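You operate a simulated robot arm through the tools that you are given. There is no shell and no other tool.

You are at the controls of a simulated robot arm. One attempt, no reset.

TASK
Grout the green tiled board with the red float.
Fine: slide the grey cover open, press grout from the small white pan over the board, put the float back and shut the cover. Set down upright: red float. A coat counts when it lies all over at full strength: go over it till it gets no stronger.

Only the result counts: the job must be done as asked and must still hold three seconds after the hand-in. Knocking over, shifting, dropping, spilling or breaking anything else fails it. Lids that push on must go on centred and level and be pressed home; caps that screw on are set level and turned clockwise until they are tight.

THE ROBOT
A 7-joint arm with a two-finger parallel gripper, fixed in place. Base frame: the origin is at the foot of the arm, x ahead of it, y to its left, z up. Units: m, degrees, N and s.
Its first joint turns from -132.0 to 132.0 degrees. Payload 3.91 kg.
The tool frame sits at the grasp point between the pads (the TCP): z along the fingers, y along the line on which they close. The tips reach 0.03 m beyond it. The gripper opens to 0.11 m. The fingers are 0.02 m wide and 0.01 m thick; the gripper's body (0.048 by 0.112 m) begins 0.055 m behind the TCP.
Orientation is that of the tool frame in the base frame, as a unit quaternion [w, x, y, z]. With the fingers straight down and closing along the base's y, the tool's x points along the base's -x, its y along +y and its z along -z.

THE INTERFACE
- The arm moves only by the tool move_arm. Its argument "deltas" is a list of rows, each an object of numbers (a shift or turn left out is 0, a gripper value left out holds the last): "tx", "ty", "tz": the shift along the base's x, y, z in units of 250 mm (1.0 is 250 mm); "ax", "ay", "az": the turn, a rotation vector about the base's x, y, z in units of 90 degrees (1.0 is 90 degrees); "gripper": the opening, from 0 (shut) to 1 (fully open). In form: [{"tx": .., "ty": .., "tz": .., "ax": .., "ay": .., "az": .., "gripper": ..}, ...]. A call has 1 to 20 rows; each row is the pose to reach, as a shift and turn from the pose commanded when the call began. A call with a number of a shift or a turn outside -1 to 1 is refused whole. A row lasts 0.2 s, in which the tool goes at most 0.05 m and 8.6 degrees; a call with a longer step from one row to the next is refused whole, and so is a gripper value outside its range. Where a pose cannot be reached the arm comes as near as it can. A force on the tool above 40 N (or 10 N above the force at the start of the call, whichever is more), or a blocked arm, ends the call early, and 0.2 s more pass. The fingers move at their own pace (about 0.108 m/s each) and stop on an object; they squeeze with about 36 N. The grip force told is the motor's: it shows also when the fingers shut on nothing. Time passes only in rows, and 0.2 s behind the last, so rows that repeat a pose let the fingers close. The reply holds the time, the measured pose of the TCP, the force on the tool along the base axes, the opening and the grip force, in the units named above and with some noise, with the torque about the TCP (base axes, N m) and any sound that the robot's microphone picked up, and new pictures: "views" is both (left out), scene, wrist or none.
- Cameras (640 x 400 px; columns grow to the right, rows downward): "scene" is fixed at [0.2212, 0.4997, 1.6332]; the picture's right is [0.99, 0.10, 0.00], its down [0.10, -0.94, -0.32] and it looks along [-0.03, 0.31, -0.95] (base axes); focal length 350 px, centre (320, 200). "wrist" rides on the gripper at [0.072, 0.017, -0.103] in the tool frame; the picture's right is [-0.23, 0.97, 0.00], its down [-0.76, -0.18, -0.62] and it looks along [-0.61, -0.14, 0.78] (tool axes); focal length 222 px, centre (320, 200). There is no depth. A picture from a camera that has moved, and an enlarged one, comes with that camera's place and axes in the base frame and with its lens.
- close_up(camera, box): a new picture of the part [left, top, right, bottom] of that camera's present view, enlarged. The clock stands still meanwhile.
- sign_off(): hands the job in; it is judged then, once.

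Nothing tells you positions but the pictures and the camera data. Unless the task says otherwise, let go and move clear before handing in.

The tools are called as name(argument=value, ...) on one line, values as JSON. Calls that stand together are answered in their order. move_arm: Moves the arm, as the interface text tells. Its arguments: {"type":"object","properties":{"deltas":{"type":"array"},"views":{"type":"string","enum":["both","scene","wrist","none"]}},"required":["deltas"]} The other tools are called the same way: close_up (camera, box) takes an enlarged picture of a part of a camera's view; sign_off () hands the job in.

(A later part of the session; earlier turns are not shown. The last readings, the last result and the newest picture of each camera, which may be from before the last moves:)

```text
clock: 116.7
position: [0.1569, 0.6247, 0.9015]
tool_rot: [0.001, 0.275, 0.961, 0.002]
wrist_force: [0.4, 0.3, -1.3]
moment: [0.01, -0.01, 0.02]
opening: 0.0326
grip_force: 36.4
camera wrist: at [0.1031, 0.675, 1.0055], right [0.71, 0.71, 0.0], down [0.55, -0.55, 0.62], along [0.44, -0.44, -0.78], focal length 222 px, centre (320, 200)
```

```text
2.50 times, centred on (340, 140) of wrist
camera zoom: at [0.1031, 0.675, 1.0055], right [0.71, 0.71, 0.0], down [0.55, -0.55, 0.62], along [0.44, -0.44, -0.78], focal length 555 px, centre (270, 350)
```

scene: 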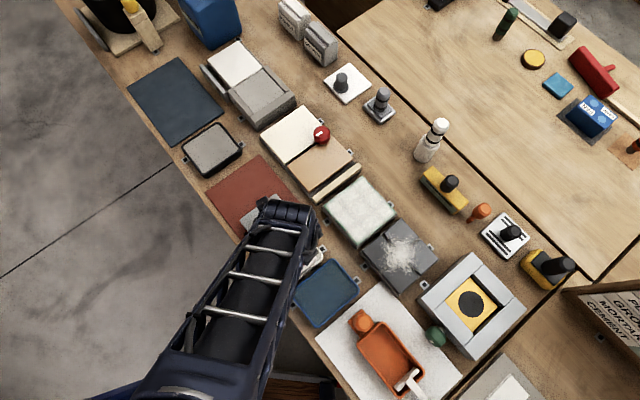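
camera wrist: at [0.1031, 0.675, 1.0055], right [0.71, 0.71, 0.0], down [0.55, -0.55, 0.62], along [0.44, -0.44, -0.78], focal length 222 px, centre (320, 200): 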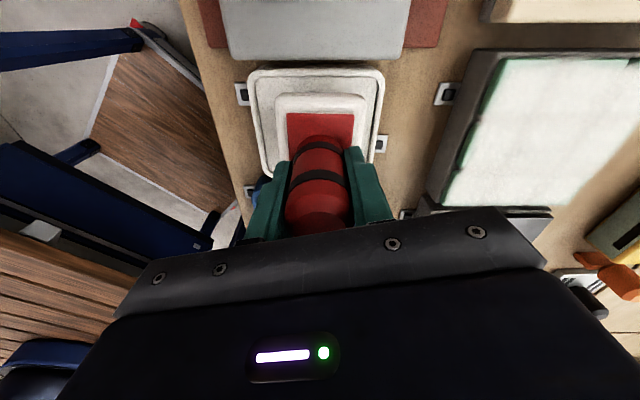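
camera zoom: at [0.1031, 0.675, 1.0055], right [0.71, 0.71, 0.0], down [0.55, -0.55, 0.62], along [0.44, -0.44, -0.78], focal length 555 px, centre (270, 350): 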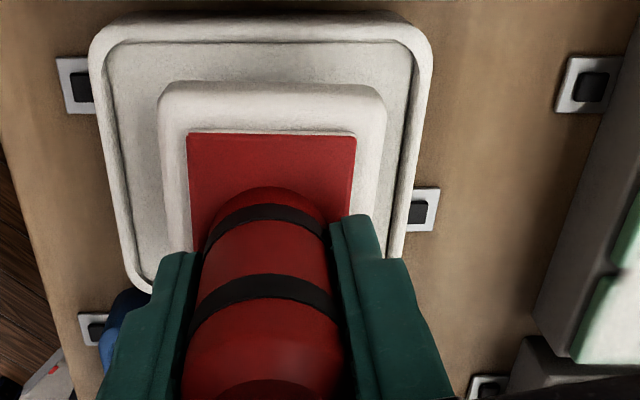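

close_up(camera="scene", box=[322, 196, 346, 211])

close_up(camera="scene", box=[347, 174, 371, 189])

close_up(camera="scene", box=[376, 203, 400, 218])

close_up(camera="scene", box=[340, 228, 364, 243])

close_up(camera="wrist", box=[420, 40, 640, 220])

```text
16.00 times, centred on (334, 204) of scene
camera zoom: at [0.2212, 0.4997, 1.6332], right [0.99, 0.1, 0.0], down [0.1, -0.94, -0.32], along [-0.03, 0.31, -0.95], focal length 5598 px, centre (96, 144)
```

zoom: 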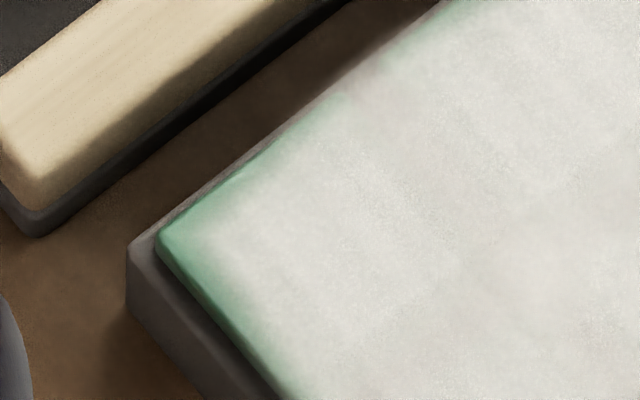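

```text
16.00 times, centred on (359, 182) of scene
camera zoom: at [0.2212, 0.4997, 1.6332], right [0.99, 0.1, 0.0], down [0.1, -0.94, -0.32], along [-0.03, 0.31, -0.95], focal length 5598 px, centre (-304, 496)
```

zoom: 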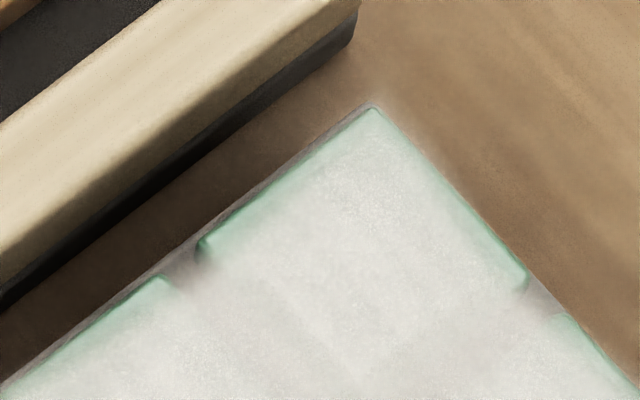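

```text
16.00 times, centred on (388, 210) of scene
camera zoom: at [0.2212, 0.4997, 1.6332], right [0.99, 0.1, 0.0], down [0.1, -0.94, -0.32], along [-0.03, 0.31, -0.95], focal length 5598 px, centre (-768, 32)
```

zoom: 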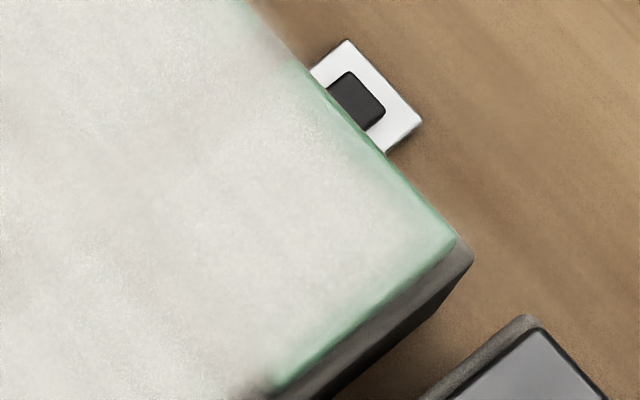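

```text
16.00 times, centred on (352, 236) of scene
camera zoom: at [0.2212, 0.4997, 1.6332], right [0.99, 0.1, 0.0], down [0.1, -0.94, -0.32], along [-0.03, 0.31, -0.95], focal length 5598 px, centre (-192, -368)
```

zoom: 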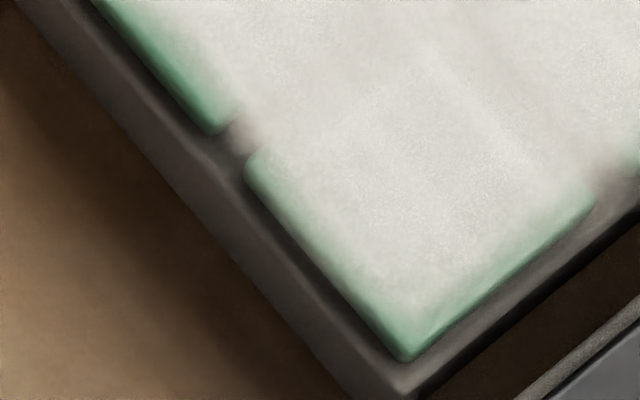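

```text
2.22 times, centred on (530, 130) of wrist
camera zoom: at [0.1031, 0.675, 1.0055], right [0.71, 0.71, 0.0], down [0.55, -0.55, 0.62], along [0.44, -0.44, -0.78], focal length 494 px, centre (-147, 356)
```

zoom: 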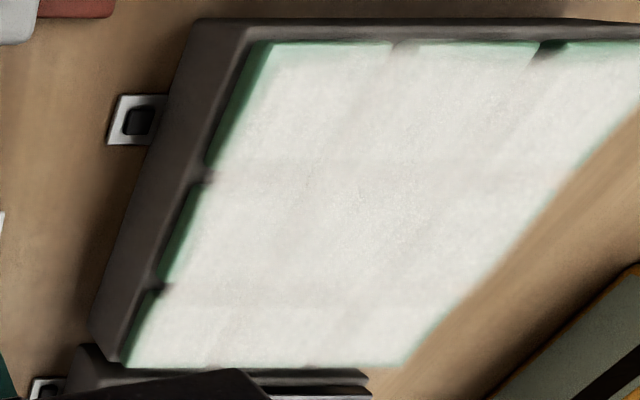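

A second pass didn't whiten the middle further, so it is at full strength there. The edges, mainly the near-side left edge, still show a green fringe where the pad was lifted by tilt. I'll reload and then work those edges.

move_arm(deltas=[{"ty": -0.005, "tz": -0.02}, {"ty": -0.005, "tz": -0.04}, {"ty": -0.005, "tz": -0.05}, {"ty": -0.005, "tz": -0.053}, {"ty": -0.005, "tz": -0.055}, {"ty": -0.005, "tz": -0.055}], views="none")

```text
clock: 118.0
position: [0.1561, 0.6226, 0.8886]
tool_rot: [0.001, 0.274, 0.962, 0.003]
wrist_force: [-0.9, -3.5, 20.6]
moment: [-0.95, 0.34, 0.03]
opening: 0.0325
grip_force: 36.6
```

move_arm(deltas=[{"tz": 0.06}, {"tz": 0.18}, {"tz": 0.31}, {"tx": 0.081, "ty": 0.128, "tz": 0.31}, {"tx": 0.162, "ty": 0.256, "tz": 0.31}, {"tx": 0.244, "ty": 0.384, "tz": 0.31}, {"tx": 0.325, "ty": 0.512, "tz": 0.31}, {"tx": 0.325, "ty": 0.512, "tz": 0.18}, {"tx": 0.325, "ty": 0.512, "tz": 0.08}, {"tx": 0.325, "ty": 0.512, "tz": 0.053}, {"tx": 0.325, "ty": 0.512, "tz": 0.045}, {"tx": 0.325, "ty": 0.512, "tz": 0.0425}, {"tx": 0.325, "ty": 0.512, "tz": 0.0425}], views="none")

```text
clock: 120.8
position: [0.2394, 0.7496, 0.8993]
tool_rot: [0.0, 0.275, 0.961, 0.002]
wrist_force: [1.1, -9.5, 15.5]
moment: [-0.97, 0.27, 0.17]
opening: 0.0324
grip_force: 36.0
```

move_arm(deltas=[{"tx": 0.0144, "ty": -0.0139}, {"tx": 0.0288, "ty": -0.0277}, {"tx": 0.0576, "ty": -0.0554}, {"tx": 0.0864, "ty": -0.0831}, {"tx": 0.1152, "ty": -0.1108}, {"tx": 0.144, "ty": -0.1385}, {"tx": 0.1728, "ty": -0.1662}, {"tx": 0.2016, "ty": -0.1939}, {"tx": 0.216, "ty": -0.2078}], views="wrist")

close_up(camera="wrist", box=[220, 0, 460, 160])

```text
clock: 123.0
position: [0.2914, 0.699, 0.8984]
tool_rot: [0.001, 0.274, 0.962, 0.003]
wrist_force: [-2.2, -3.7, 8.1]
moment: [-0.63, 0.17, -0.08]
opening: 0.0323
grip_force: 36.2
stopped in row 9: the force on the tool passed its limit at 41 N (the readings are from after the stop); the commanded pose is now the measured one
camera wrist: at [0.2378, 0.7491, 1.0027], right [0.71, 0.71, 0.0], down [0.55, -0.56, 0.62], along [0.44, -0.44, -0.78], focal length 222 px, centre (320, 200)
```

wrist: 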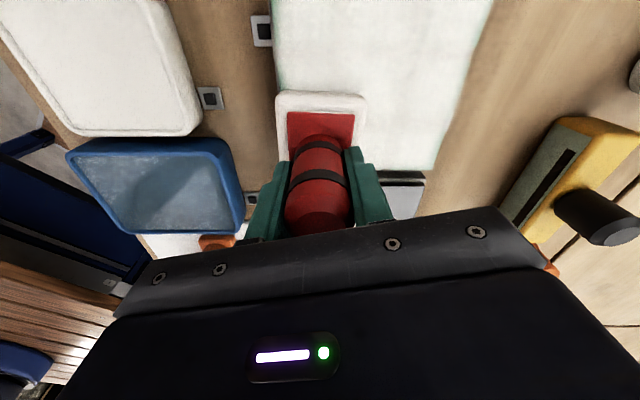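

```text
2.50 times, centred on (340, 80) of wrist
camera zoom: at [0.2378, 0.7491, 1.0027], right [0.71, 0.71, 0.0], down [0.55, -0.56, 0.62], along [0.44, -0.44, -0.78], focal length 555 px, centre (270, 500)
```

zoom: 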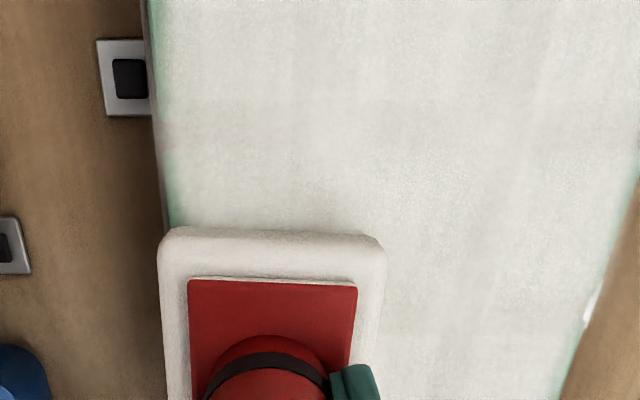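

move_arm(deltas=[{"tx": -0.0111, "ty": -0.0115}, {"tx": -0.0222, "ty": -0.023}, {"tx": -0.0366, "ty": -0.0091}, {"tx": -0.051, "ty": 0.0047}, {"tx": -0.0798, "ty": 0.0324}, {"tx": -0.1086, "ty": 0.0601}, {"tx": -0.1374, "ty": 0.0878}], views="none")

```text
clock: 124.6
position: [0.2588, 0.7199, 0.8997]
tool_rot: [0.001, 0.275, 0.961, 0.002]
wrist_force: [7.9, -6.4, 12.9]
moment: [-1.02, -0.55, 0.21]
opening: 0.0325
grip_force: 35.9
```

move_arm(deltas=[{"tx": -0.0288, "ty": 0.0277}, {"tx": -0.0576, "ty": 0.0554}, {"tx": -0.0864, "ty": 0.0831}, {"tx": -0.1008, "ty": 0.097}], views="none")

```text
clock: 125.6
position: [0.2324, 0.7429, 0.8982]
tool_rot: [0.0, 0.275, 0.962, 0.003]
wrist_force: [9.0, -9.7, 15.4]
moment: [-0.75, -0.26, 0.26]
opening: 0.0328
grip_force: 36.1
```

move_arm(deltas=[{"tz": 0.06}, {"tz": 0.18}, {"tz": 0.28}, {"tx": -0.075, "ty": -0.12, "tz": 0.28}, {"tx": -0.15, "ty": -0.24, "tz": 0.28}, {"tx": -0.226, "ty": -0.36, "tz": 0.28}, {"tx": -0.302, "ty": -0.48, "tz": 0.28}, {"tx": -0.302, "ty": -0.48, "tz": 0.15}, {"tx": -0.302, "ty": -0.48, "tz": 0.04}, {"tx": -0.302, "ty": -0.48, "tz": 0.01}, {"tx": -0.302, "ty": -0.48, "tz": 0.01}])

close_up(camera="scene", box=[320, 175, 400, 245])

close_up(camera="scene", box=[322, 196, 346, 211])

close_up(camera="scene", box=[340, 228, 364, 243])

close_up(camera="wrist", box=[420, 40, 640, 220])

```text
clock: 128.0
position: [0.1576, 0.6254, 0.8994]
tool_rot: [0.001, 0.274, 0.962, 0.002]
wrist_force: [-0.4, -0.2, -1.6]
moment: [-0.02, 0.01, 0.05]
opening: 0.0326
grip_force: 36.0
camera wrist: at [0.1037, 0.6763, 1.0033], right [0.71, 0.71, 0.0], down [0.55, -0.56, 0.62], along [0.44, -0.44, -0.78], focal length 222 px, centre (320, 200)
```

scene: 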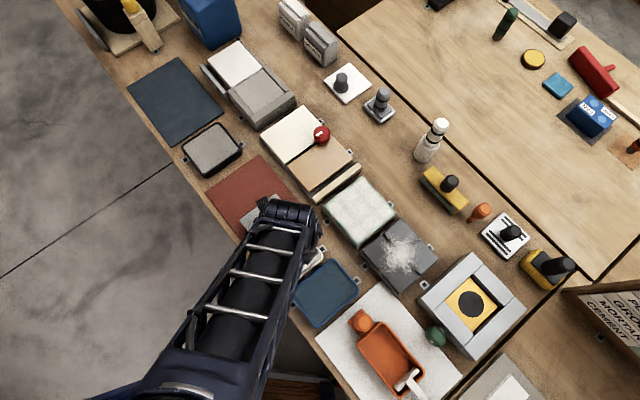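
wrist: 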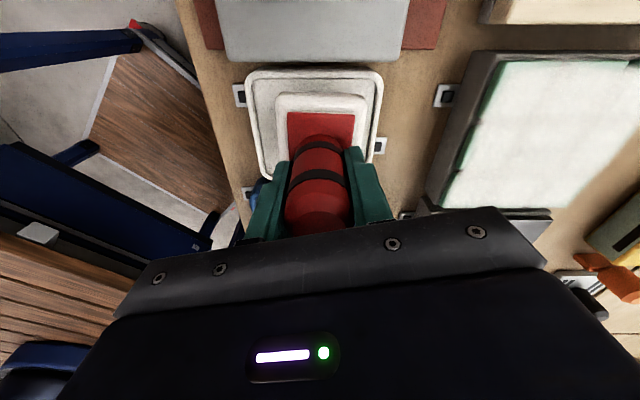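

```text
5.71 times, centred on (360, 210) of scene
camera zoom: at [0.2212, 0.4997, 1.6332], right [0.99, 0.1, 0.0], down [0.1, -0.94, -0.32], along [-0.03, 0.31, -0.95], focal length 2000 px, centre (91, 143)
```

zoom: 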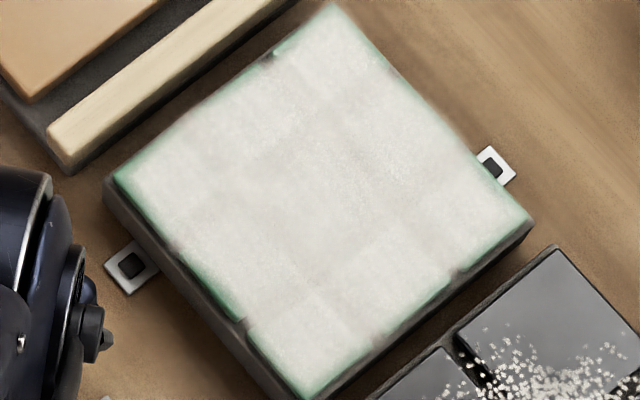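

```text
16.00 times, centred on (334, 204) of scene
camera zoom: at [0.2212, 0.4997, 1.6332], right [0.99, 0.1, 0.0], down [0.1, -0.94, -0.32], along [-0.03, 0.31, -0.95], focal length 5598 px, centre (96, 144)
```

zoom: 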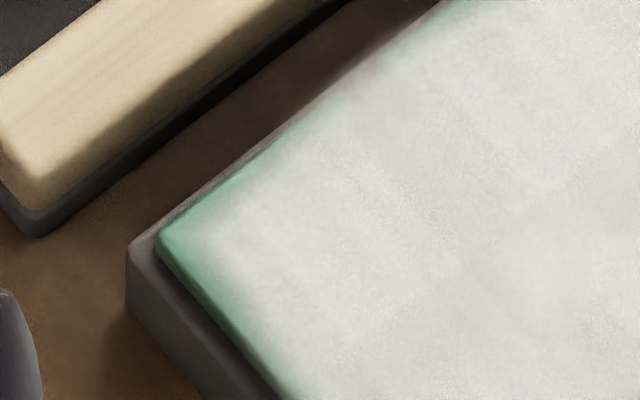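

```text
16.00 times, centred on (352, 236) of scene
camera zoom: at [0.2212, 0.4997, 1.6332], right [0.99, 0.1, 0.0], down [0.1, -0.94, -0.32], along [-0.03, 0.31, -0.95], focal length 5598 px, centre (-192, -368)
```

zoom: 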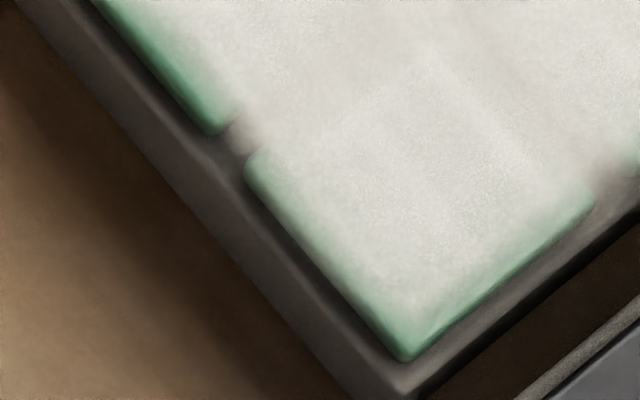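

```text
2.22 times, centred on (530, 130) of wrist
camera zoom: at [0.1037, 0.6763, 1.0033], right [0.71, 0.71, 0.0], down [0.55, -0.56, 0.62], along [0.44, -0.44, -0.78], focal length 494 px, centre (-147, 356)
```

zoom: 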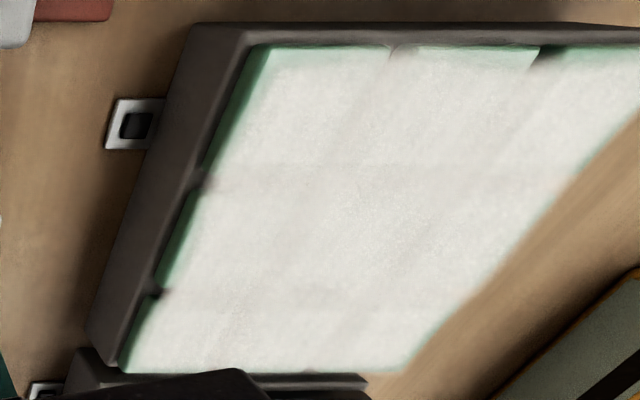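

That pass changed nothing at the near edge, so the fringe there is just the tile's rounded edge and the coat is saturated. The far-left edge near the top tile still has one dark joint end, so I'll reload and go over that side once more with the pad tipped slightly that way.

move_arm(deltas=[{"ty": -0.008, "tz": -0.02}, {"ty": -0.008, "tz": -0.038}, {"ty": -0.008, "tz": -0.048}, {"ty": -0.008, "tz": -0.051}, {"ty": -0.008, "tz": -0.053}, {"ty": -0.008, "tz": -0.053}], views="none")

```text
clock: 129.4
position: [0.1571, 0.6213, 0.8896]
tool_rot: [0.0, 0.275, 0.962, 0.003]
wrist_force: [1.0, -6.2, 28.3]
moment: [-1.01, 0.45, 0.14]
opening: 0.0327
grip_force: 36.0
```

move_arm(deltas=[{"tz": 0.06}, {"tz": 0.18}, {"tz": 0.31, "ax": -0.0038}, {"tx": 0.091, "ty": 0.124, "tz": 0.31, "ax": -0.0038}, {"tx": 0.182, "ty": 0.249, "tz": 0.31, "ax": -0.0038}, {"tx": 0.273, "ty": 0.373, "tz": 0.31, "ax": -0.0038}, {"tx": 0.364, "ty": 0.498, "tz": 0.31, "ax": -0.0038}, {"tx": 0.456, "ty": 0.622, "tz": 0.31, "ax": -0.0038}, {"tx": 0.547, "ty": 0.747, "tz": 0.31, "ax": -0.0038}, {"tx": 0.547, "ty": 0.747, "tz": 0.18, "ax": -0.0038}, {"tx": 0.547, "ty": 0.747, "tz": 0.08, "ax": -0.0038}, {"tx": 0.547, "ty": 0.747, "tz": 0.053, "ax": -0.0038}, {"tx": 0.547, "ty": 0.747, "tz": 0.046, "ax": -0.0038}, {"tx": 0.547, "ty": 0.747, "tz": 0.0435, "ax": -0.0038}, {"tx": 0.547, "ty": 0.747, "tz": 0.0435, "ax": -0.0038}], views="wrist")

close_up(camera="wrist", box=[180, 30, 420, 190])

```text
clock: 132.6
position: [0.2932, 0.81, 0.8991]
tool_rot: [0.001, 0.274, 0.962, 0.0]
wrist_force: [0.9, -0.5, 1.8]
moment: [-0.04, 0.08, 0.02]
opening: 0.0328
grip_force: 36.5
camera wrist: at [0.24, 0.8615, 1.0023], right [0.71, 0.71, 0.0], down [0.55, -0.55, 0.62], along [0.44, -0.44, -0.78], focal length 222 px, centre (320, 200)
```

wrist: 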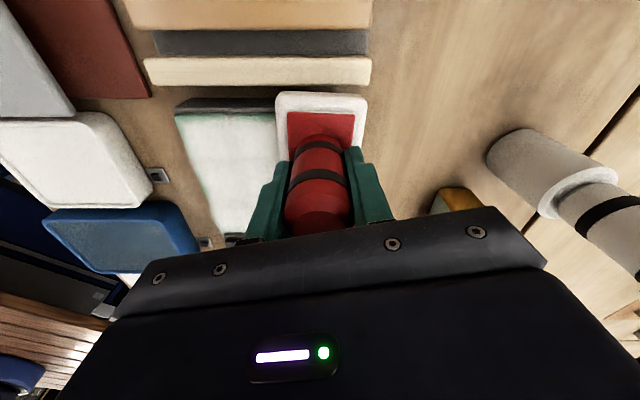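

```text
2.50 times, centred on (300, 110) of wrist
camera zoom: at [0.24, 0.8615, 1.0023], right [0.71, 0.71, 0.0], down [0.55, -0.55, 0.62], along [0.44, -0.44, -0.78], focal length 555 px, centre (370, 425)
```

zoom: 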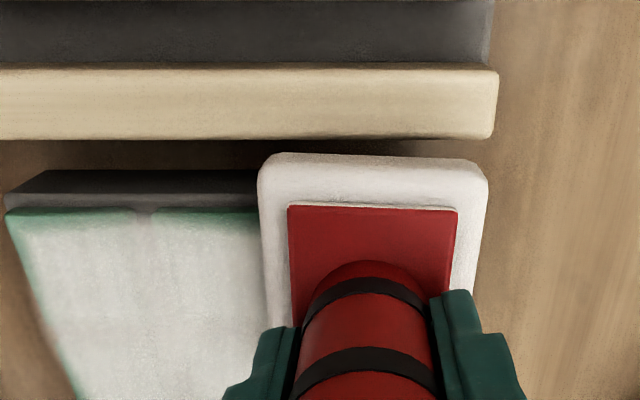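

move_arm(deltas=[{"tz": -0.002}, {"tx": -0.0139, "ty": -0.0144, "tz": -0.002}, {"tx": -0.0277, "ty": -0.0288, "tz": -0.002}, {"tx": -0.0554, "ty": -0.0576, "tz": -0.002}, {"tx": -0.0831, "ty": -0.0864, "tz": -0.002}, {"tx": -0.1108, "ty": -0.1152, "tz": -0.002}], views="none")

```text
clock: 134.0
position: [0.2658, 0.7784, 0.8995]
tool_rot: [0.002, 0.275, 0.961, 0.0]
wrist_force: [5.0, 5.5, 13.3]
moment: [0.3, 0.26, -0.23]
opening: 0.0325
grip_force: 36.0
```

move_arm(deltas=[{"tx": -0.0277, "ty": -0.0288}, {"tx": -0.0554, "ty": -0.0576}, {"tx": -0.0831, "ty": -0.0864}, {"tx": -0.1108, "ty": -0.1152}, {"tx": -0.1385, "ty": -0.144}], views="none")

```text
clock: 135.2
position: [0.2328, 0.7438, 0.8987]
tool_rot: [0.001, 0.274, 0.962, 0.0]
wrist_force: [2.5, 2.2, 6.1]
moment: [0.21, 0.16, -0.11]
opening: 0.0323
grip_force: 36.0
```

move_arm(deltas=[{"tx": 0.0069, "ty": 0.0072, "tz": -0.0005}, {"tx": 0.0139, "ty": 0.0144, "tz": -0.001}, {"tx": 0.0277, "ty": 0.0288, "tz": -0.001}, {"tx": 0.0554, "ty": 0.0576, "tz": -0.001}, {"tx": 0.0831, "ty": 0.0864, "tz": -0.001}, {"tx": 0.1108, "ty": 0.1152, "tz": -0.001}, {"tx": 0.1385, "ty": 0.144, "tz": -0.001}], views="none")

```text
clock: 136.8
position: [0.2647, 0.7798, 0.8992]
tool_rot: [0.001, 0.274, 0.962, -0.001]
wrist_force: [-7.6, -9.8, 13.5]
moment: [-0.24, 0.63, 0.27]
opening: 0.0327
grip_force: 35.5
```

move_arm(deltas=[{"tx": 0.0277, "ty": 0.0288}, {"tx": 0.0554, "ty": 0.0576}, {"tx": 0.0831, "ty": 0.0864}, {"tx": 0.1163, "ty": 0.1209}], views="none")

```text
clock: 137.8
position: [0.2937, 0.8109, 0.8998]
tool_rot: [0.0, 0.273, 0.962, 0.0]
wrist_force: [-12.5, -15.3, 24.6]
moment: [-0.52, 0.94, 0.23]
opening: 0.0329
grip_force: 35.9
```

move_arm(deltas=[{"tx": 0.0072, "ty": -0.0069, "tz": 0.0015}, {"tx": 0.0288, "ty": -0.0277, "tz": 0.0015}, {"tx": 0.0576, "ty": -0.0554, "tz": 0.0015}, {"tx": 0.0864, "ty": -0.0831, "tz": 0.0015}, {"tx": 0.1152, "ty": -0.1108, "tz": 0.0015}, {"tx": 0.144, "ty": -0.1385, "tz": 0.0015}], views="none")

```text
clock: 139.2
position: [0.3312, 0.7756, 0.8979]
tool_rot: [0.002, 0.275, 0.961, -0.001]
wrist_force: [-7.1, 5.3, 12.4]
moment: [0.5, 0.53, 0.0]
opening: 0.0327
grip_force: 36.1
```

move_arm(deltas=[{"tx": 0.0288, "ty": -0.0277}, {"tx": 0.0576, "ty": -0.0554}, {"tx": 0.0749, "ty": -0.072}, {"tx": 0.061, "ty": -0.0864}, {"tx": 0.0472, "ty": -0.1008}, {"tx": 0.0195, "ty": -0.1296}, {"tx": -0.0082, "ty": -0.1584}], views="none")

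```text
clock: 140.8
position: [0.3289, 0.737, 0.8982]
tool_rot: [0.0, 0.275, 0.962, 0.0]
wrist_force: [9.3, 6.8, 17.7]
moment: [-0.06, -0.33, 0.08]
opening: 0.0326
grip_force: 36.2
```

move_arm(deltas=[{"tx": -0.0277, "ty": -0.0288}, {"tx": -0.0554, "ty": -0.0576}, {"tx": -0.0831, "ty": -0.0864}, {"tx": -0.1108, "ty": -0.1152}, {"tx": -0.1385, "ty": -0.144}, {"tx": -0.1717, "ty": -0.1786}], views="none")

```text
clock: 142.2
position: [0.2861, 0.6924, 0.8985]
tool_rot: [0.002, 0.274, 0.962, 0.0]
wrist_force: [6.1, 5.3, 13.2]
moment: [0.25, -0.33, 0.01]
opening: 0.0325
grip_force: 36.3
```

move_arm(deltas=[{"tz": 0.06}, {"tz": 0.18}, {"tz": 0.28}, {"tx": -0.13, "ty": -0.07, "tz": 0.28}, {"tx": -0.26, "ty": -0.14, "tz": 0.28}, {"tx": -0.39, "ty": -0.21, "tz": 0.28}, {"tx": -0.516, "ty": -0.278, "tz": 0.28}, {"tx": -0.516, "ty": -0.278, "tz": 0.28}])

close_up(camera="scene", box=[320, 175, 400, 245])

close_up(camera="scene", box=[347, 174, 371, 189])

close_up(camera="scene", box=[376, 203, 400, 218])

close_up(camera="wrist", box=[420, 20, 640, 200])

```text
clock: 144.0
position: [0.1565, 0.6228, 0.9681]
tool_rot: [0.002, 0.274, 0.962, 0.0]
wrist_force: [0.3, 0.4, -1.6]
moment: [-0.02, -0.01, 0.03]
opening: 0.0326
grip_force: 36.0
camera wrist: at [0.1027, 0.6744, 1.0712], right [0.71, 0.71, 0.0], down [0.55, -0.55, 0.63], along [0.44, -0.44, -0.78], focal length 222 px, centre (320, 200)
```

scene: 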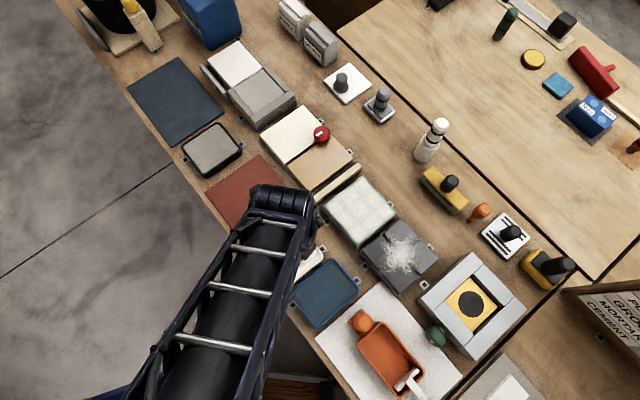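
wrist: 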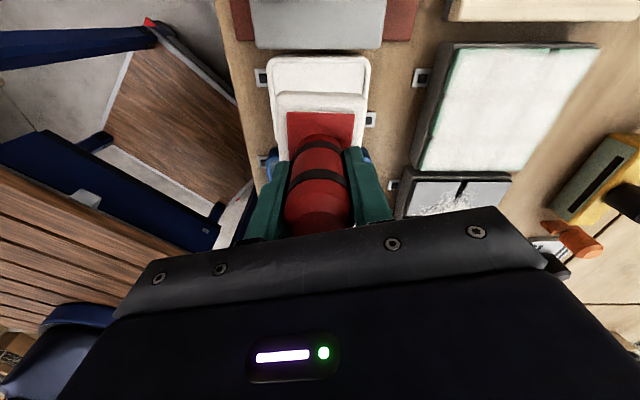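

```text
5.71 times, centred on (360, 210) of scene
camera zoom: at [0.2212, 0.4997, 1.6332], right [0.99, 0.1, 0.0], down [0.1, -0.94, -0.32], along [-0.03, 0.31, -0.95], focal length 2000 px, centre (91, 143)
```

zoom: 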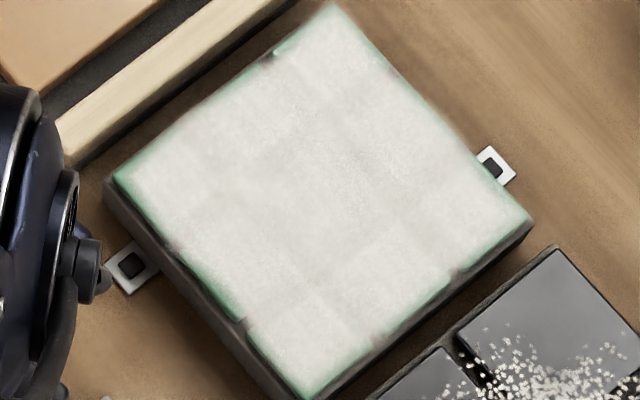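

```text
16.00 times, centred on (359, 182) of scene
camera zoom: at [0.2212, 0.4997, 1.6332], right [0.99, 0.1, 0.0], down [0.1, -0.94, -0.32], along [-0.03, 0.31, -0.95], focal length 5598 px, centre (-304, 496)
```

zoom: 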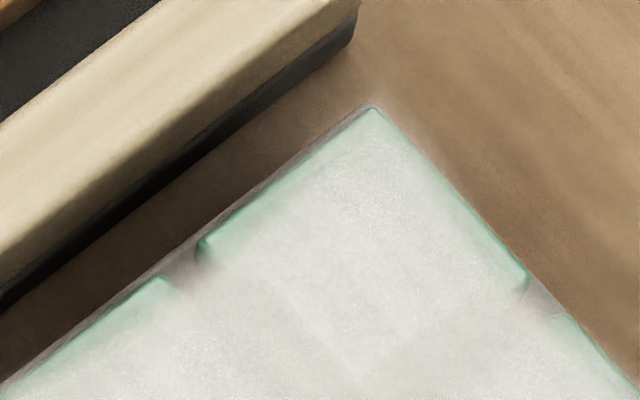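

```text
16.00 times, centred on (388, 210) of scene
camera zoom: at [0.2212, 0.4997, 1.6332], right [0.99, 0.1, 0.0], down [0.1, -0.94, -0.32], along [-0.03, 0.31, -0.95], focal length 5598 px, centre (-768, 32)
```

zoom: 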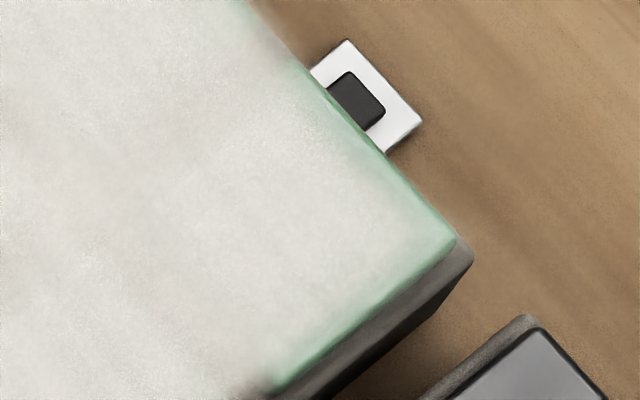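

```text
2.22 times, centred on (530, 110) of wrist
camera zoom: at [0.1027, 0.6744, 1.0712], right [0.71, 0.71, 0.0], down [0.55, -0.55, 0.63], along [0.44, -0.44, -0.78], focal length 494 px, centre (-147, 400)
```

zoom: 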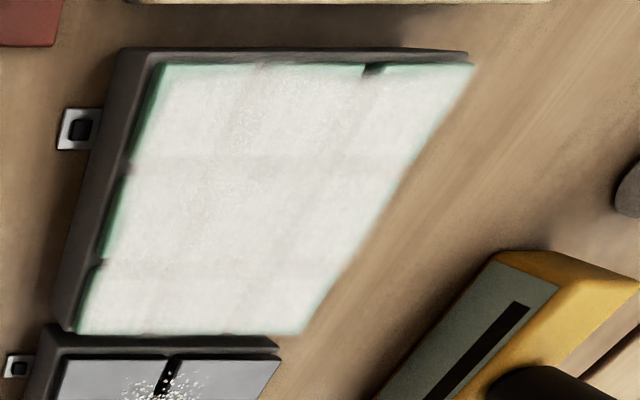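

The coat is unchanged after another full pass, so it is at full strength all over. Now I'll carry the float back above its place on the red mat, restoring its original heading and levelling the tool.

move_arm(deltas=[{"tz": 0.12}, {"tx": -0.109, "ty": 0.114, "tz": 0.12, "az": -0.01, "ax": 0.0007, "ay": 0.0024}, {"tx": -0.218, "ty": 0.228, "tz": 0.12, "az": -0.02, "ax": 0.0007, "ay": 0.0024}, {"tx": -0.327, "ty": 0.342, "tz": 0.12, "az": -0.03, "ax": 0.0007, "ay": 0.0024}, {"tx": -0.436, "ty": 0.457, "tz": 0.12, "az": -0.04, "ax": 0.0007, "ay": 0.0024}, {"tx": -0.545, "ty": 0.571, "tz": 0.12, "az": -0.05, "ax": 0.0007, "ay": 0.0024}, {"tx": -0.6536, "ty": 0.6848, "tz": 0.12, "az": -0.0556, "ax": 0.0007, "ay": 0.0024}, {"tx": -0.6536, "ty": 0.6848, "tz": -0.05, "az": -0.0556, "ax": 0.0007, "ay": 0.0024}, {"tx": -0.6536, "ty": 0.6848, "tz": -0.2, "az": -0.0556, "ax": 0.0007, "ay": 0.0024}, {"tx": -0.6536, "ty": 0.6848, "tz": -0.3, "az": -0.0556, "ax": 0.0007, "ay": 0.0024}, {"tx": -0.6536, "ty": 0.6848, "tz": -0.3, "az": -0.0556, "ax": 0.0007, "ay": 0.0024}])

close_up(camera="wrist", box=[220, 30, 460, 190])

close_up(camera="scene", box=[200, 150, 320, 225])

```text
clock: 146.4
position: [-0.006, 0.7924, 0.8939]
tool_rot: [-0.001, 0.317, 0.948, -0.001]
wrist_force: [-0.2, -0.3, -1.7]
moment: [0.04, 0.0, -0.04]
opening: 0.0329
grip_force: 36.2
camera wrist: at [-0.0546, 0.8479, 0.9974], right [0.77, 0.64, 0.0], down [0.5, -0.6, 0.62], along [0.4, -0.48, -0.78], focal length 222 px, centre (320, 200)
```

scene: 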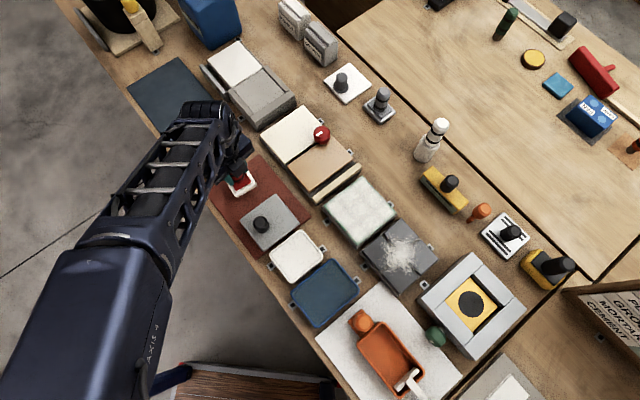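
wrist: 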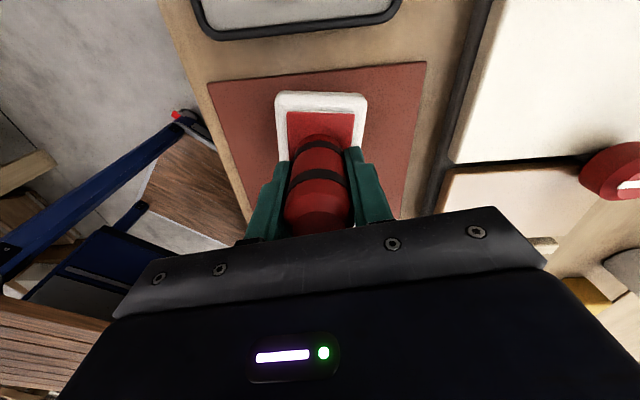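

```text
2.50 times, centred on (340, 110) of wrist
camera zoom: at [-0.0546, 0.8479, 0.9974], right [0.77, 0.64, 0.0], down [0.5, -0.6, 0.62], along [0.4, -0.48, -0.78], focal length 555 px, centre (270, 425)
```

zoom: 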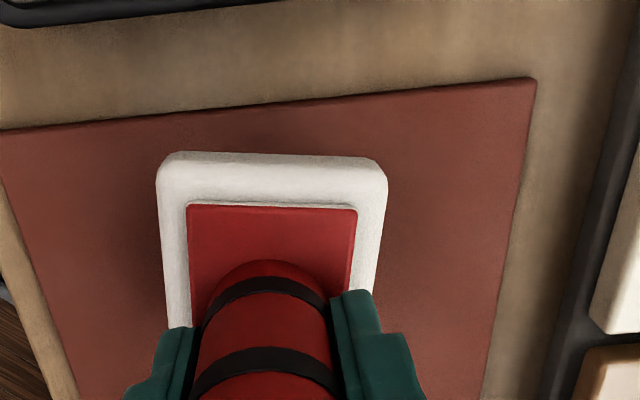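

```text
5.33 times, centred on (260, 188) of scene
camera zoom: at [0.2212, 0.4997, 1.6332], right [0.99, 0.1, 0.0], down [0.1, -0.94, -0.32], along [-0.03, 0.31, -0.95], focal length 1866 px, centre (640, 267)
```

zoom: 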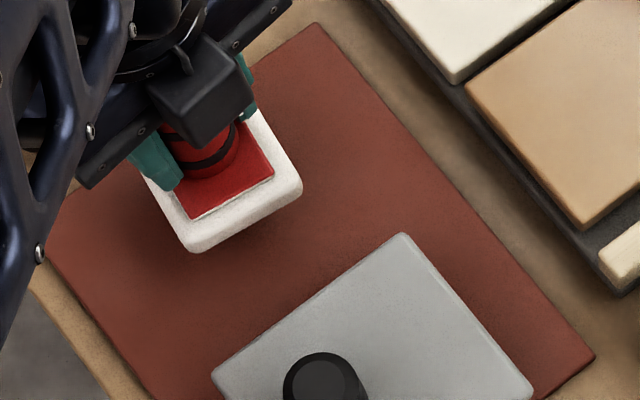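

The float is over its original spot and heading. I'll lower it gently until it touches the mat.

move_arm(deltas=[{"tz": -0.04}, {"tz": -0.07}, {"tz": -0.084}, {"tz": -0.09}, {"tz": -0.09}], views="none")

```text
clock: 147.6
position: [-0.0057, 0.7935, 0.872]
tool_rot: [-0.001, 0.316, 0.949, 0.0]
wrist_force: [1.4, -0.1, -2.5]
moment: [-0.01, 0.05, -0.05]
opening: 0.0326
grip_force: 35.8
```

move_arm(deltas=[{"tz": -0.004}, {"tz": -0.008}, {"tz": -0.012}, {"tz": -0.012}], views="none")

```text
clock: 148.6
position: [-0.0075, 0.7937, 0.868]
tool_rot: [-0.002, 0.315, 0.949, 0.0]
wrist_force: [0.5, -0.2, -2.5]
moment: [-0.03, -0.01, -0.02]
opening: 0.0327
grip_force: 35.9
```

move_arm(deltas=[{"tz": -0.003}, {"tz": -0.006}, {"tz": -0.006}], views="none")

```text
clock: 149.4
position: [-0.007, 0.794, 0.8663]
tool_rot: [-0.001, 0.316, 0.949, 0.0]
wrist_force: [-1.2, -2.5, 2.1]
moment: [-0.13, -0.12, -0.06]
opening: 0.0324
grip_force: 35.7
```

It has touched the mat. I'll settle it a touch, open the fingers and rise straight up.

move_arm(deltas=[{"tz": -0.001}, {"tz": -0.001, "gripper": 0.45}, {"tz": -0.001, "gripper": 0.7}, {"tz": -0.001, "gripper": 0.7}, {"tz": 0.05, "gripper": 0.7}, {"tz": 0.18, "gripper": 0.7}, {"tz": 0.34, "gripper": 0.7}, {"tz": 0.5, "gripper": 0.7}, {"tz": 0.5, "gripper": 0.7}])

close_up(camera="wrist", box=[220, 30, 460, 190])

close_up(camera="scene", box=[200, 150, 320, 225])

```text
clock: 151.4
position: [-0.0048, 0.7968, 0.9898]
tool_rot: [0.0, 0.315, 0.949, -0.001]
wrist_force: [0.6, 0.6, -0.1]
moment: [-0.02, 0.01, 0.01]
opening: 0.0769
grip_force: 0.0
camera wrist: at [-0.0545, 0.851, 1.0929], right [0.77, 0.64, 0.0], down [0.5, -0.6, 0.62], along [0.4, -0.48, -0.78], focal length 222 px, centre (320, 200)
```

scene: 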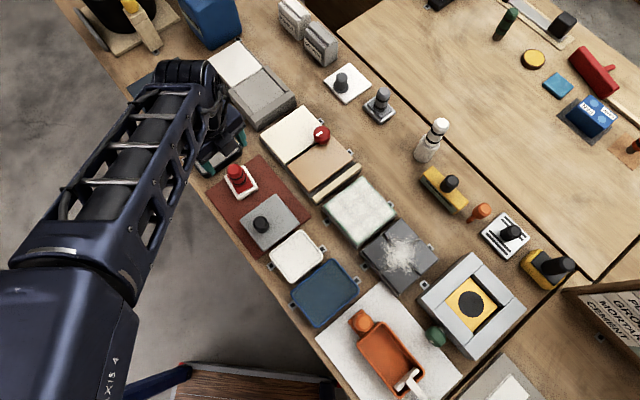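
wrist: 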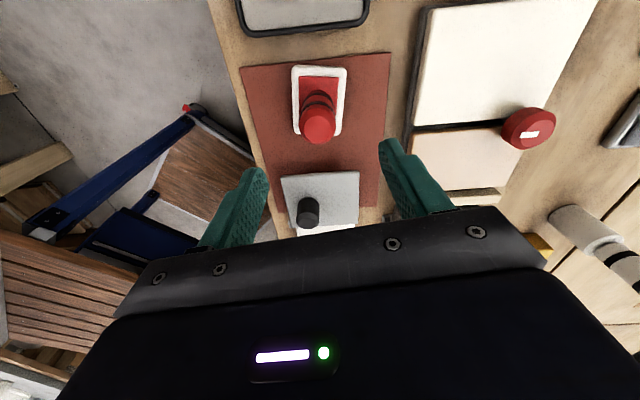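

```text
2.50 times, centred on (340, 110) of wrist
camera zoom: at [-0.0545, 0.851, 1.0929], right [0.77, 0.64, 0.0], down [0.5, -0.6, 0.62], along [0.4, -0.48, -0.78], focal length 555 px, centre (270, 425)
```

zoom: 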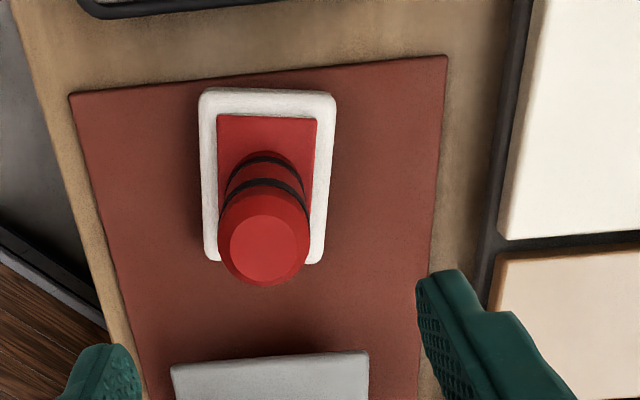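

```text
5.33 times, centred on (260, 188) of scene
camera zoom: at [0.2212, 0.4997, 1.6332], right [0.99, 0.1, 0.0], down [0.1, -0.94, -0.32], along [-0.03, 0.31, -0.95], focal length 1866 px, centre (640, 267)
```

zoom: 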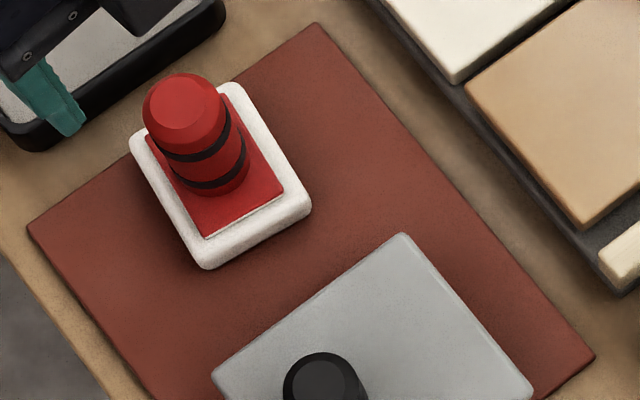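

The float stands upright at its original place. Next I'll move over the lid's knob near (0.066, 0.683) to slide the cover shut.

move_arm(deltas=[{"tx": 0.071, "ty": -0.114, "az": -0.02, "gripper": 0.85}, {"tx": 0.142, "ty": -0.228, "az": -0.04, "gripper": 0.85}, {"tx": 0.213, "ty": -0.341, "az": -0.06, "gripper": 0.85}, {"tx": 0.283, "ty": -0.455, "az": -0.08, "gripper": 0.85}, {"tx": 0.283, "ty": -0.455, "tz": -0.15, "az": -0.08, "gripper": 0.85}, {"tx": 0.283, "ty": -0.455, "tz": -0.16, "az": -0.08, "gripper": 0.85}, {"tx": 0.283, "ty": -0.455, "tz": -0.16, "az": -0.08, "gripper": 0.85}], views="wrist")

close_up(camera="wrist", box=[220, 60, 460, 220])

```text
clock: 153.0
position: [0.0644, 0.6787, 0.9521]
tool_rot: [-0.001, 0.376, 0.927, -0.001]
wrist_force: [-0.2, -0.5, 0.0]
moment: [-0.01, -0.05, 0.01]
opening: 0.0935
grip_force: 0.0
camera wrist: at [0.0232, 0.7405, 1.0548], right [0.84, 0.54, 0.0], down [0.42, -0.66, 0.62], along [0.34, -0.52, -0.78], focal length 222 px, centre (320, 200)
```

wrist: 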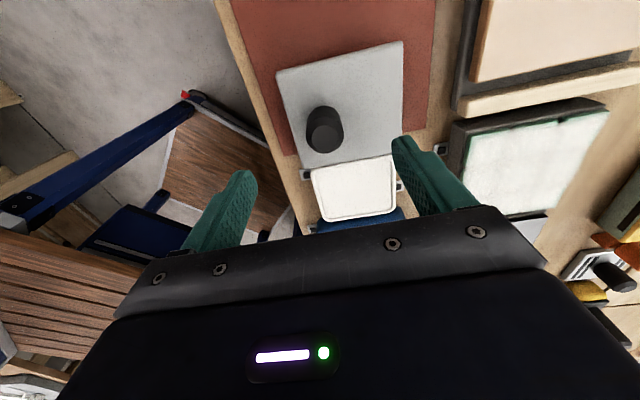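

```text
2.50 times, centred on (340, 140) of wrist
camera zoom: at [0.0232, 0.7405, 1.0548], right [0.84, 0.54, 0.0], down [0.42, -0.66, 0.62], along [0.34, -0.52, -0.78], focal length 555 px, centre (270, 350)
```

zoom: 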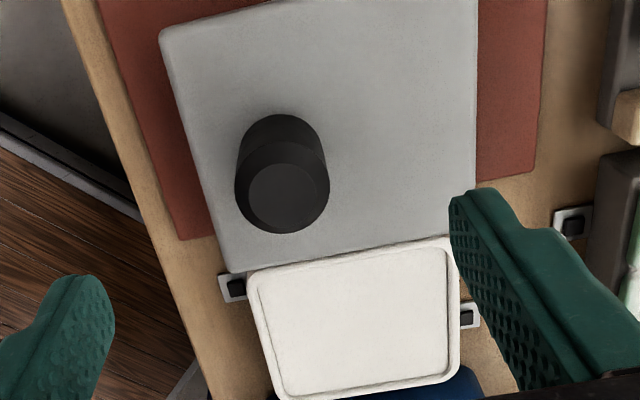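

move_arm(deltas=[{"tx": 0.017, "ty": 0.009, "tz": -0.1}, {"tx": 0.017, "ty": 0.009, "tz": -0.2}, {"tx": 0.017, "ty": 0.009, "tz": -0.27}, {"tx": 0.017, "ty": 0.009, "tz": -0.304}, {"tx": 0.017, "ty": 0.009, "tz": -0.304, "gripper": 0}, {"tx": 0.017, "ty": 0.009, "tz": -0.304, "gripper": 0}, {"tx": 0.017, "ty": 0.009, "tz": -0.304, "gripper": 0}, {"tx": 0.017, "ty": 0.009, "tz": -0.304, "gripper": 0}], views="wrist")

```text
clock: 154.8
position: [0.0699, 0.6814, 0.8753]
tool_rot: [-0.001, 0.375, 0.927, 0.0]
wrist_force: [-8.9, -13.5, -0.2]
moment: [0.46, -0.46, 0.09]
opening: 0.031
grip_force: 45.1
camera wrist: at [0.027, 0.7424, 0.9791], right [0.84, 0.54, 0.0], down [0.43, -0.66, 0.62], along [0.34, -0.52, -0.78], focal length 222 px, centre (320, 200)
```

wrist: 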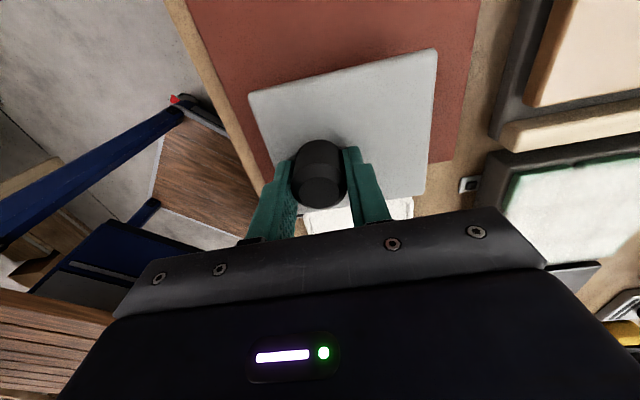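

The knob is gripped. I'll relieve the small side load and slide the cover back along its rail in steps.

move_arm(deltas=[{"tx": -0.002, "ty": -0.0025}, {"tx": 0.0124, "ty": -0.0163}, {"tx": 0.0268, "ty": -0.0302}, {"tx": 0.0412, "ty": -0.044}, {"tx": 0.0556, "ty": -0.0579}, {"tx": 0.07, "ty": -0.0717}], views="none")

```text
clock: 156.2
position: [0.0858, 0.6645, 0.8749]
tool_rot: [-0.002, 0.374, 0.927, 0.0]
wrist_force: [-9.9, -6.7, 5.6]
moment: [0.47, -0.41, 0.0]
opening: 0.0306
grip_force: 44.7
```

move_arm(deltas=[{"tx": 0.013, "ty": -0.0153}, {"tx": 0.0274, "ty": -0.0292}, {"tx": 0.0418, "ty": -0.043}, {"tx": 0.0562, "ty": -0.0569}, {"tx": 0.0706, "ty": -0.0707}, {"tx": 0.085, "ty": -0.0846}, {"tx": 0.0994, "ty": -0.0984}], views="none")

```text
clock: 157.8
position: [0.1114, 0.638, 0.8756]
tool_rot: [0.0, 0.375, 0.927, -0.001]
wrist_force: [-13.4, -10.1, -6.2]
moment: [0.57, -0.36, 0.08]
opening: 0.0311
grip_force: 45.1
```

move_arm(deltas=[{"tx": 0.0122, "ty": -0.0161}, {"tx": 0.0266, "ty": -0.03}, {"tx": 0.041, "ty": -0.0438}, {"tx": 0.0554, "ty": -0.0577}, {"tx": 0.0698, "ty": -0.0715}, {"tx": 0.0842, "ty": -0.0854}], views="none")

```text
clock: 159.2
position: [0.1308, 0.6179, 0.8754]
tool_rot: [0.0, 0.375, 0.927, -0.001]
wrist_force: [-12.3, -8.9, -7.0]
moment: [0.37, -0.55, 0.0]
opening: 0.0311
grip_force: 45.0
```

move_arm(deltas=[{"tx": 0.0062, "ty": -0.0079}, {"tx": 0.0134, "ty": -0.0148}, {"tx": 0.0206, "ty": -0.0217}, {"tx": 0.0278, "ty": -0.0287}, {"tx": 0.0278, "ty": -0.0287}], views="wrist")

```text
clock: 160.4
position: [0.1395, 0.6116, 0.8751]
tool_rot: [-0.001, 0.374, 0.927, 0.0]
wrist_force: [-6.8, -6.2, 2.7]
moment: [0.42, -0.5, 0.08]
opening: 0.0308
grip_force: 45.4
camera wrist: at [0.0971, 0.6721, 0.9792], right [0.84, 0.54, 0.0], down [0.42, -0.66, 0.62], along [0.34, -0.52, -0.78], focal length 222 px, centre (320, 200)
```

wrist: 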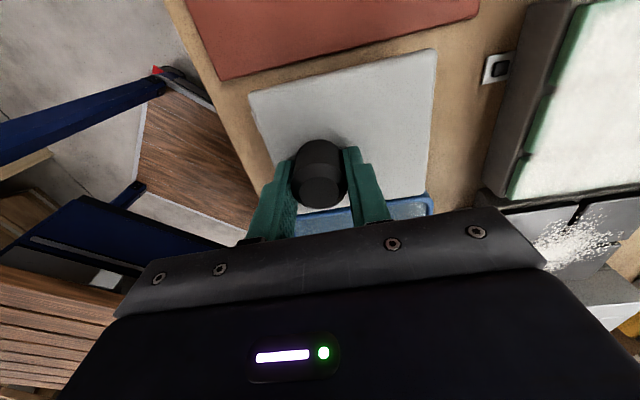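

move_arm(deltas=[{"tx": 0.002, "ty": -0.0042}, {"tx": 0.0049, "ty": -0.007}, {"tx": 0.0078, "ty": -0.0098}, {"tx": 0.0107, "ty": -0.0125}, {"tx": 0.0107, "ty": -0.0125}], views="none")

```text
clock: 161.6
position: [0.14, 0.6087, 0.8753]
tool_rot: [-0.002, 0.375, 0.927, 0.0]
wrist_force: [-21.5, 33.7, 5.0]
moment: [-0.22, 0.71, 0.1]
opening: 0.031
grip_force: 44.8
```

The cover has met its closed stop. I'll ease the force, release the knob and rise.

move_arm(deltas=[{"tx": -0.0025, "ty": 0.0028}, {"tx": -0.0045, "ty": 0.005}, {"tx": -0.0045, "ty": 0.005}], views="none")

```text
clock: 162.4
position: [0.1397, 0.6087, 0.8752]
tool_rot: [-0.001, 0.375, 0.927, 0.0]
wrist_force: [-19.3, 15.0, 25.2]
moment: [0.55, -0.37, 0.0]
opening: 0.0309
grip_force: 45.7
```

move_arm(deltas=[{"tx": -0.003, "ty": 0.0028, "tz": 0.004}, {"tx": -0.003, "ty": 0.0028, "tz": 0.004}], views="none")

```text
clock: 163.0
position: [0.1394, 0.6085, 0.8751]
tool_rot: [0.0, 0.376, 0.927, 0.0]
wrist_force: [-7.9, 8.6, 12.3]
moment: [0.57, -0.51, -0.08]
opening: 0.0309
grip_force: 44.7
```

move_arm(deltas=[{"tx": -0.001, "ty": 0.001, "tz": 0.002}, {"tx": -0.001, "ty": 0.001, "tz": 0.002, "gripper": 0.5}, {"tx": -0.001, "ty": 0.001, "tz": 0.002, "gripper": 0.7}, {"tx": -0.001, "ty": 0.001, "tz": 0.002, "gripper": 0.7}, {"tx": -0.001, "ty": 0.001, "tz": 0.1, "gripper": 0.7}, {"tx": -0.001, "ty": 0.001, "tz": 0.25, "gripper": 0.7}, {"tx": -0.001, "ty": 0.001, "tz": 0.42, "gripper": 0.7}, {"tx": -0.001, "ty": 0.001, "tz": 0.6, "gripper": 0.7}, {"tx": -0.001, "ty": 0.001, "tz": 0.75, "gripper": 0.7}, {"tx": -0.001, "ty": 0.001, "tz": 0.75, "gripper": 0.7}])

close_up(camera="wrist", box=[230, 20, 470, 200])

```text
clock: 165.2
position: [0.1399, 0.6117, 1.0637]
tool_rot: [-0.001, 0.375, 0.927, 0.0]
wrist_force: [0.5, 0.1, -0.6]
moment: [-0.02, -0.01, -0.02]
opening: 0.0772
grip_force: 0.0
camera wrist: at [0.0981, 0.6717, 1.1677], right [0.84, 0.54, 0.0], down [0.42, -0.66, 0.62], along [0.34, -0.52, -0.78], focal length 222 px, centre (320, 200)
```

scene: 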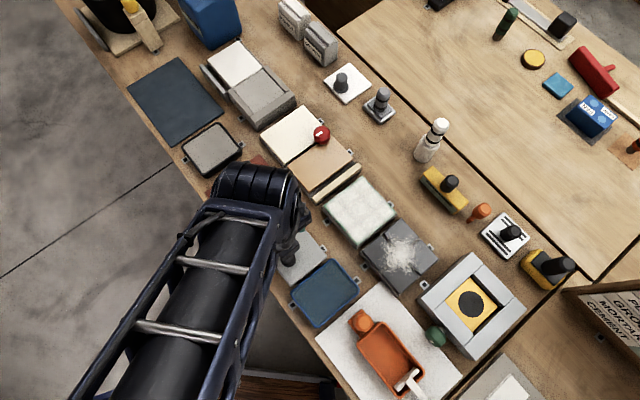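
wrist: 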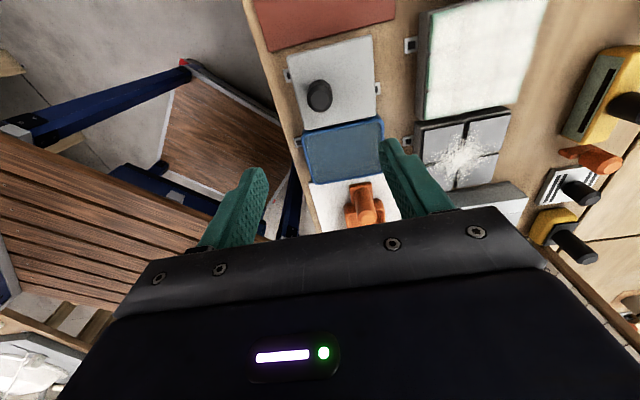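

```text
2.22 times, centred on (350, 110) of wrist
camera zoom: at [0.0981, 0.6717, 1.1677], right [0.84, 0.54, 0.0], down [0.42, -0.66, 0.62], along [0.34, -0.52, -0.78], focal length 494 px, centre (253, 400)
```

zoom: 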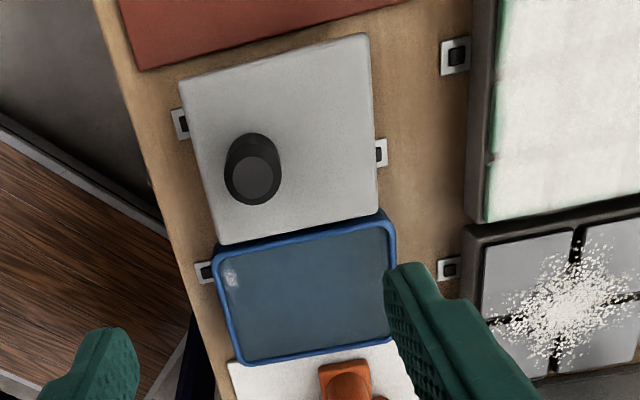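

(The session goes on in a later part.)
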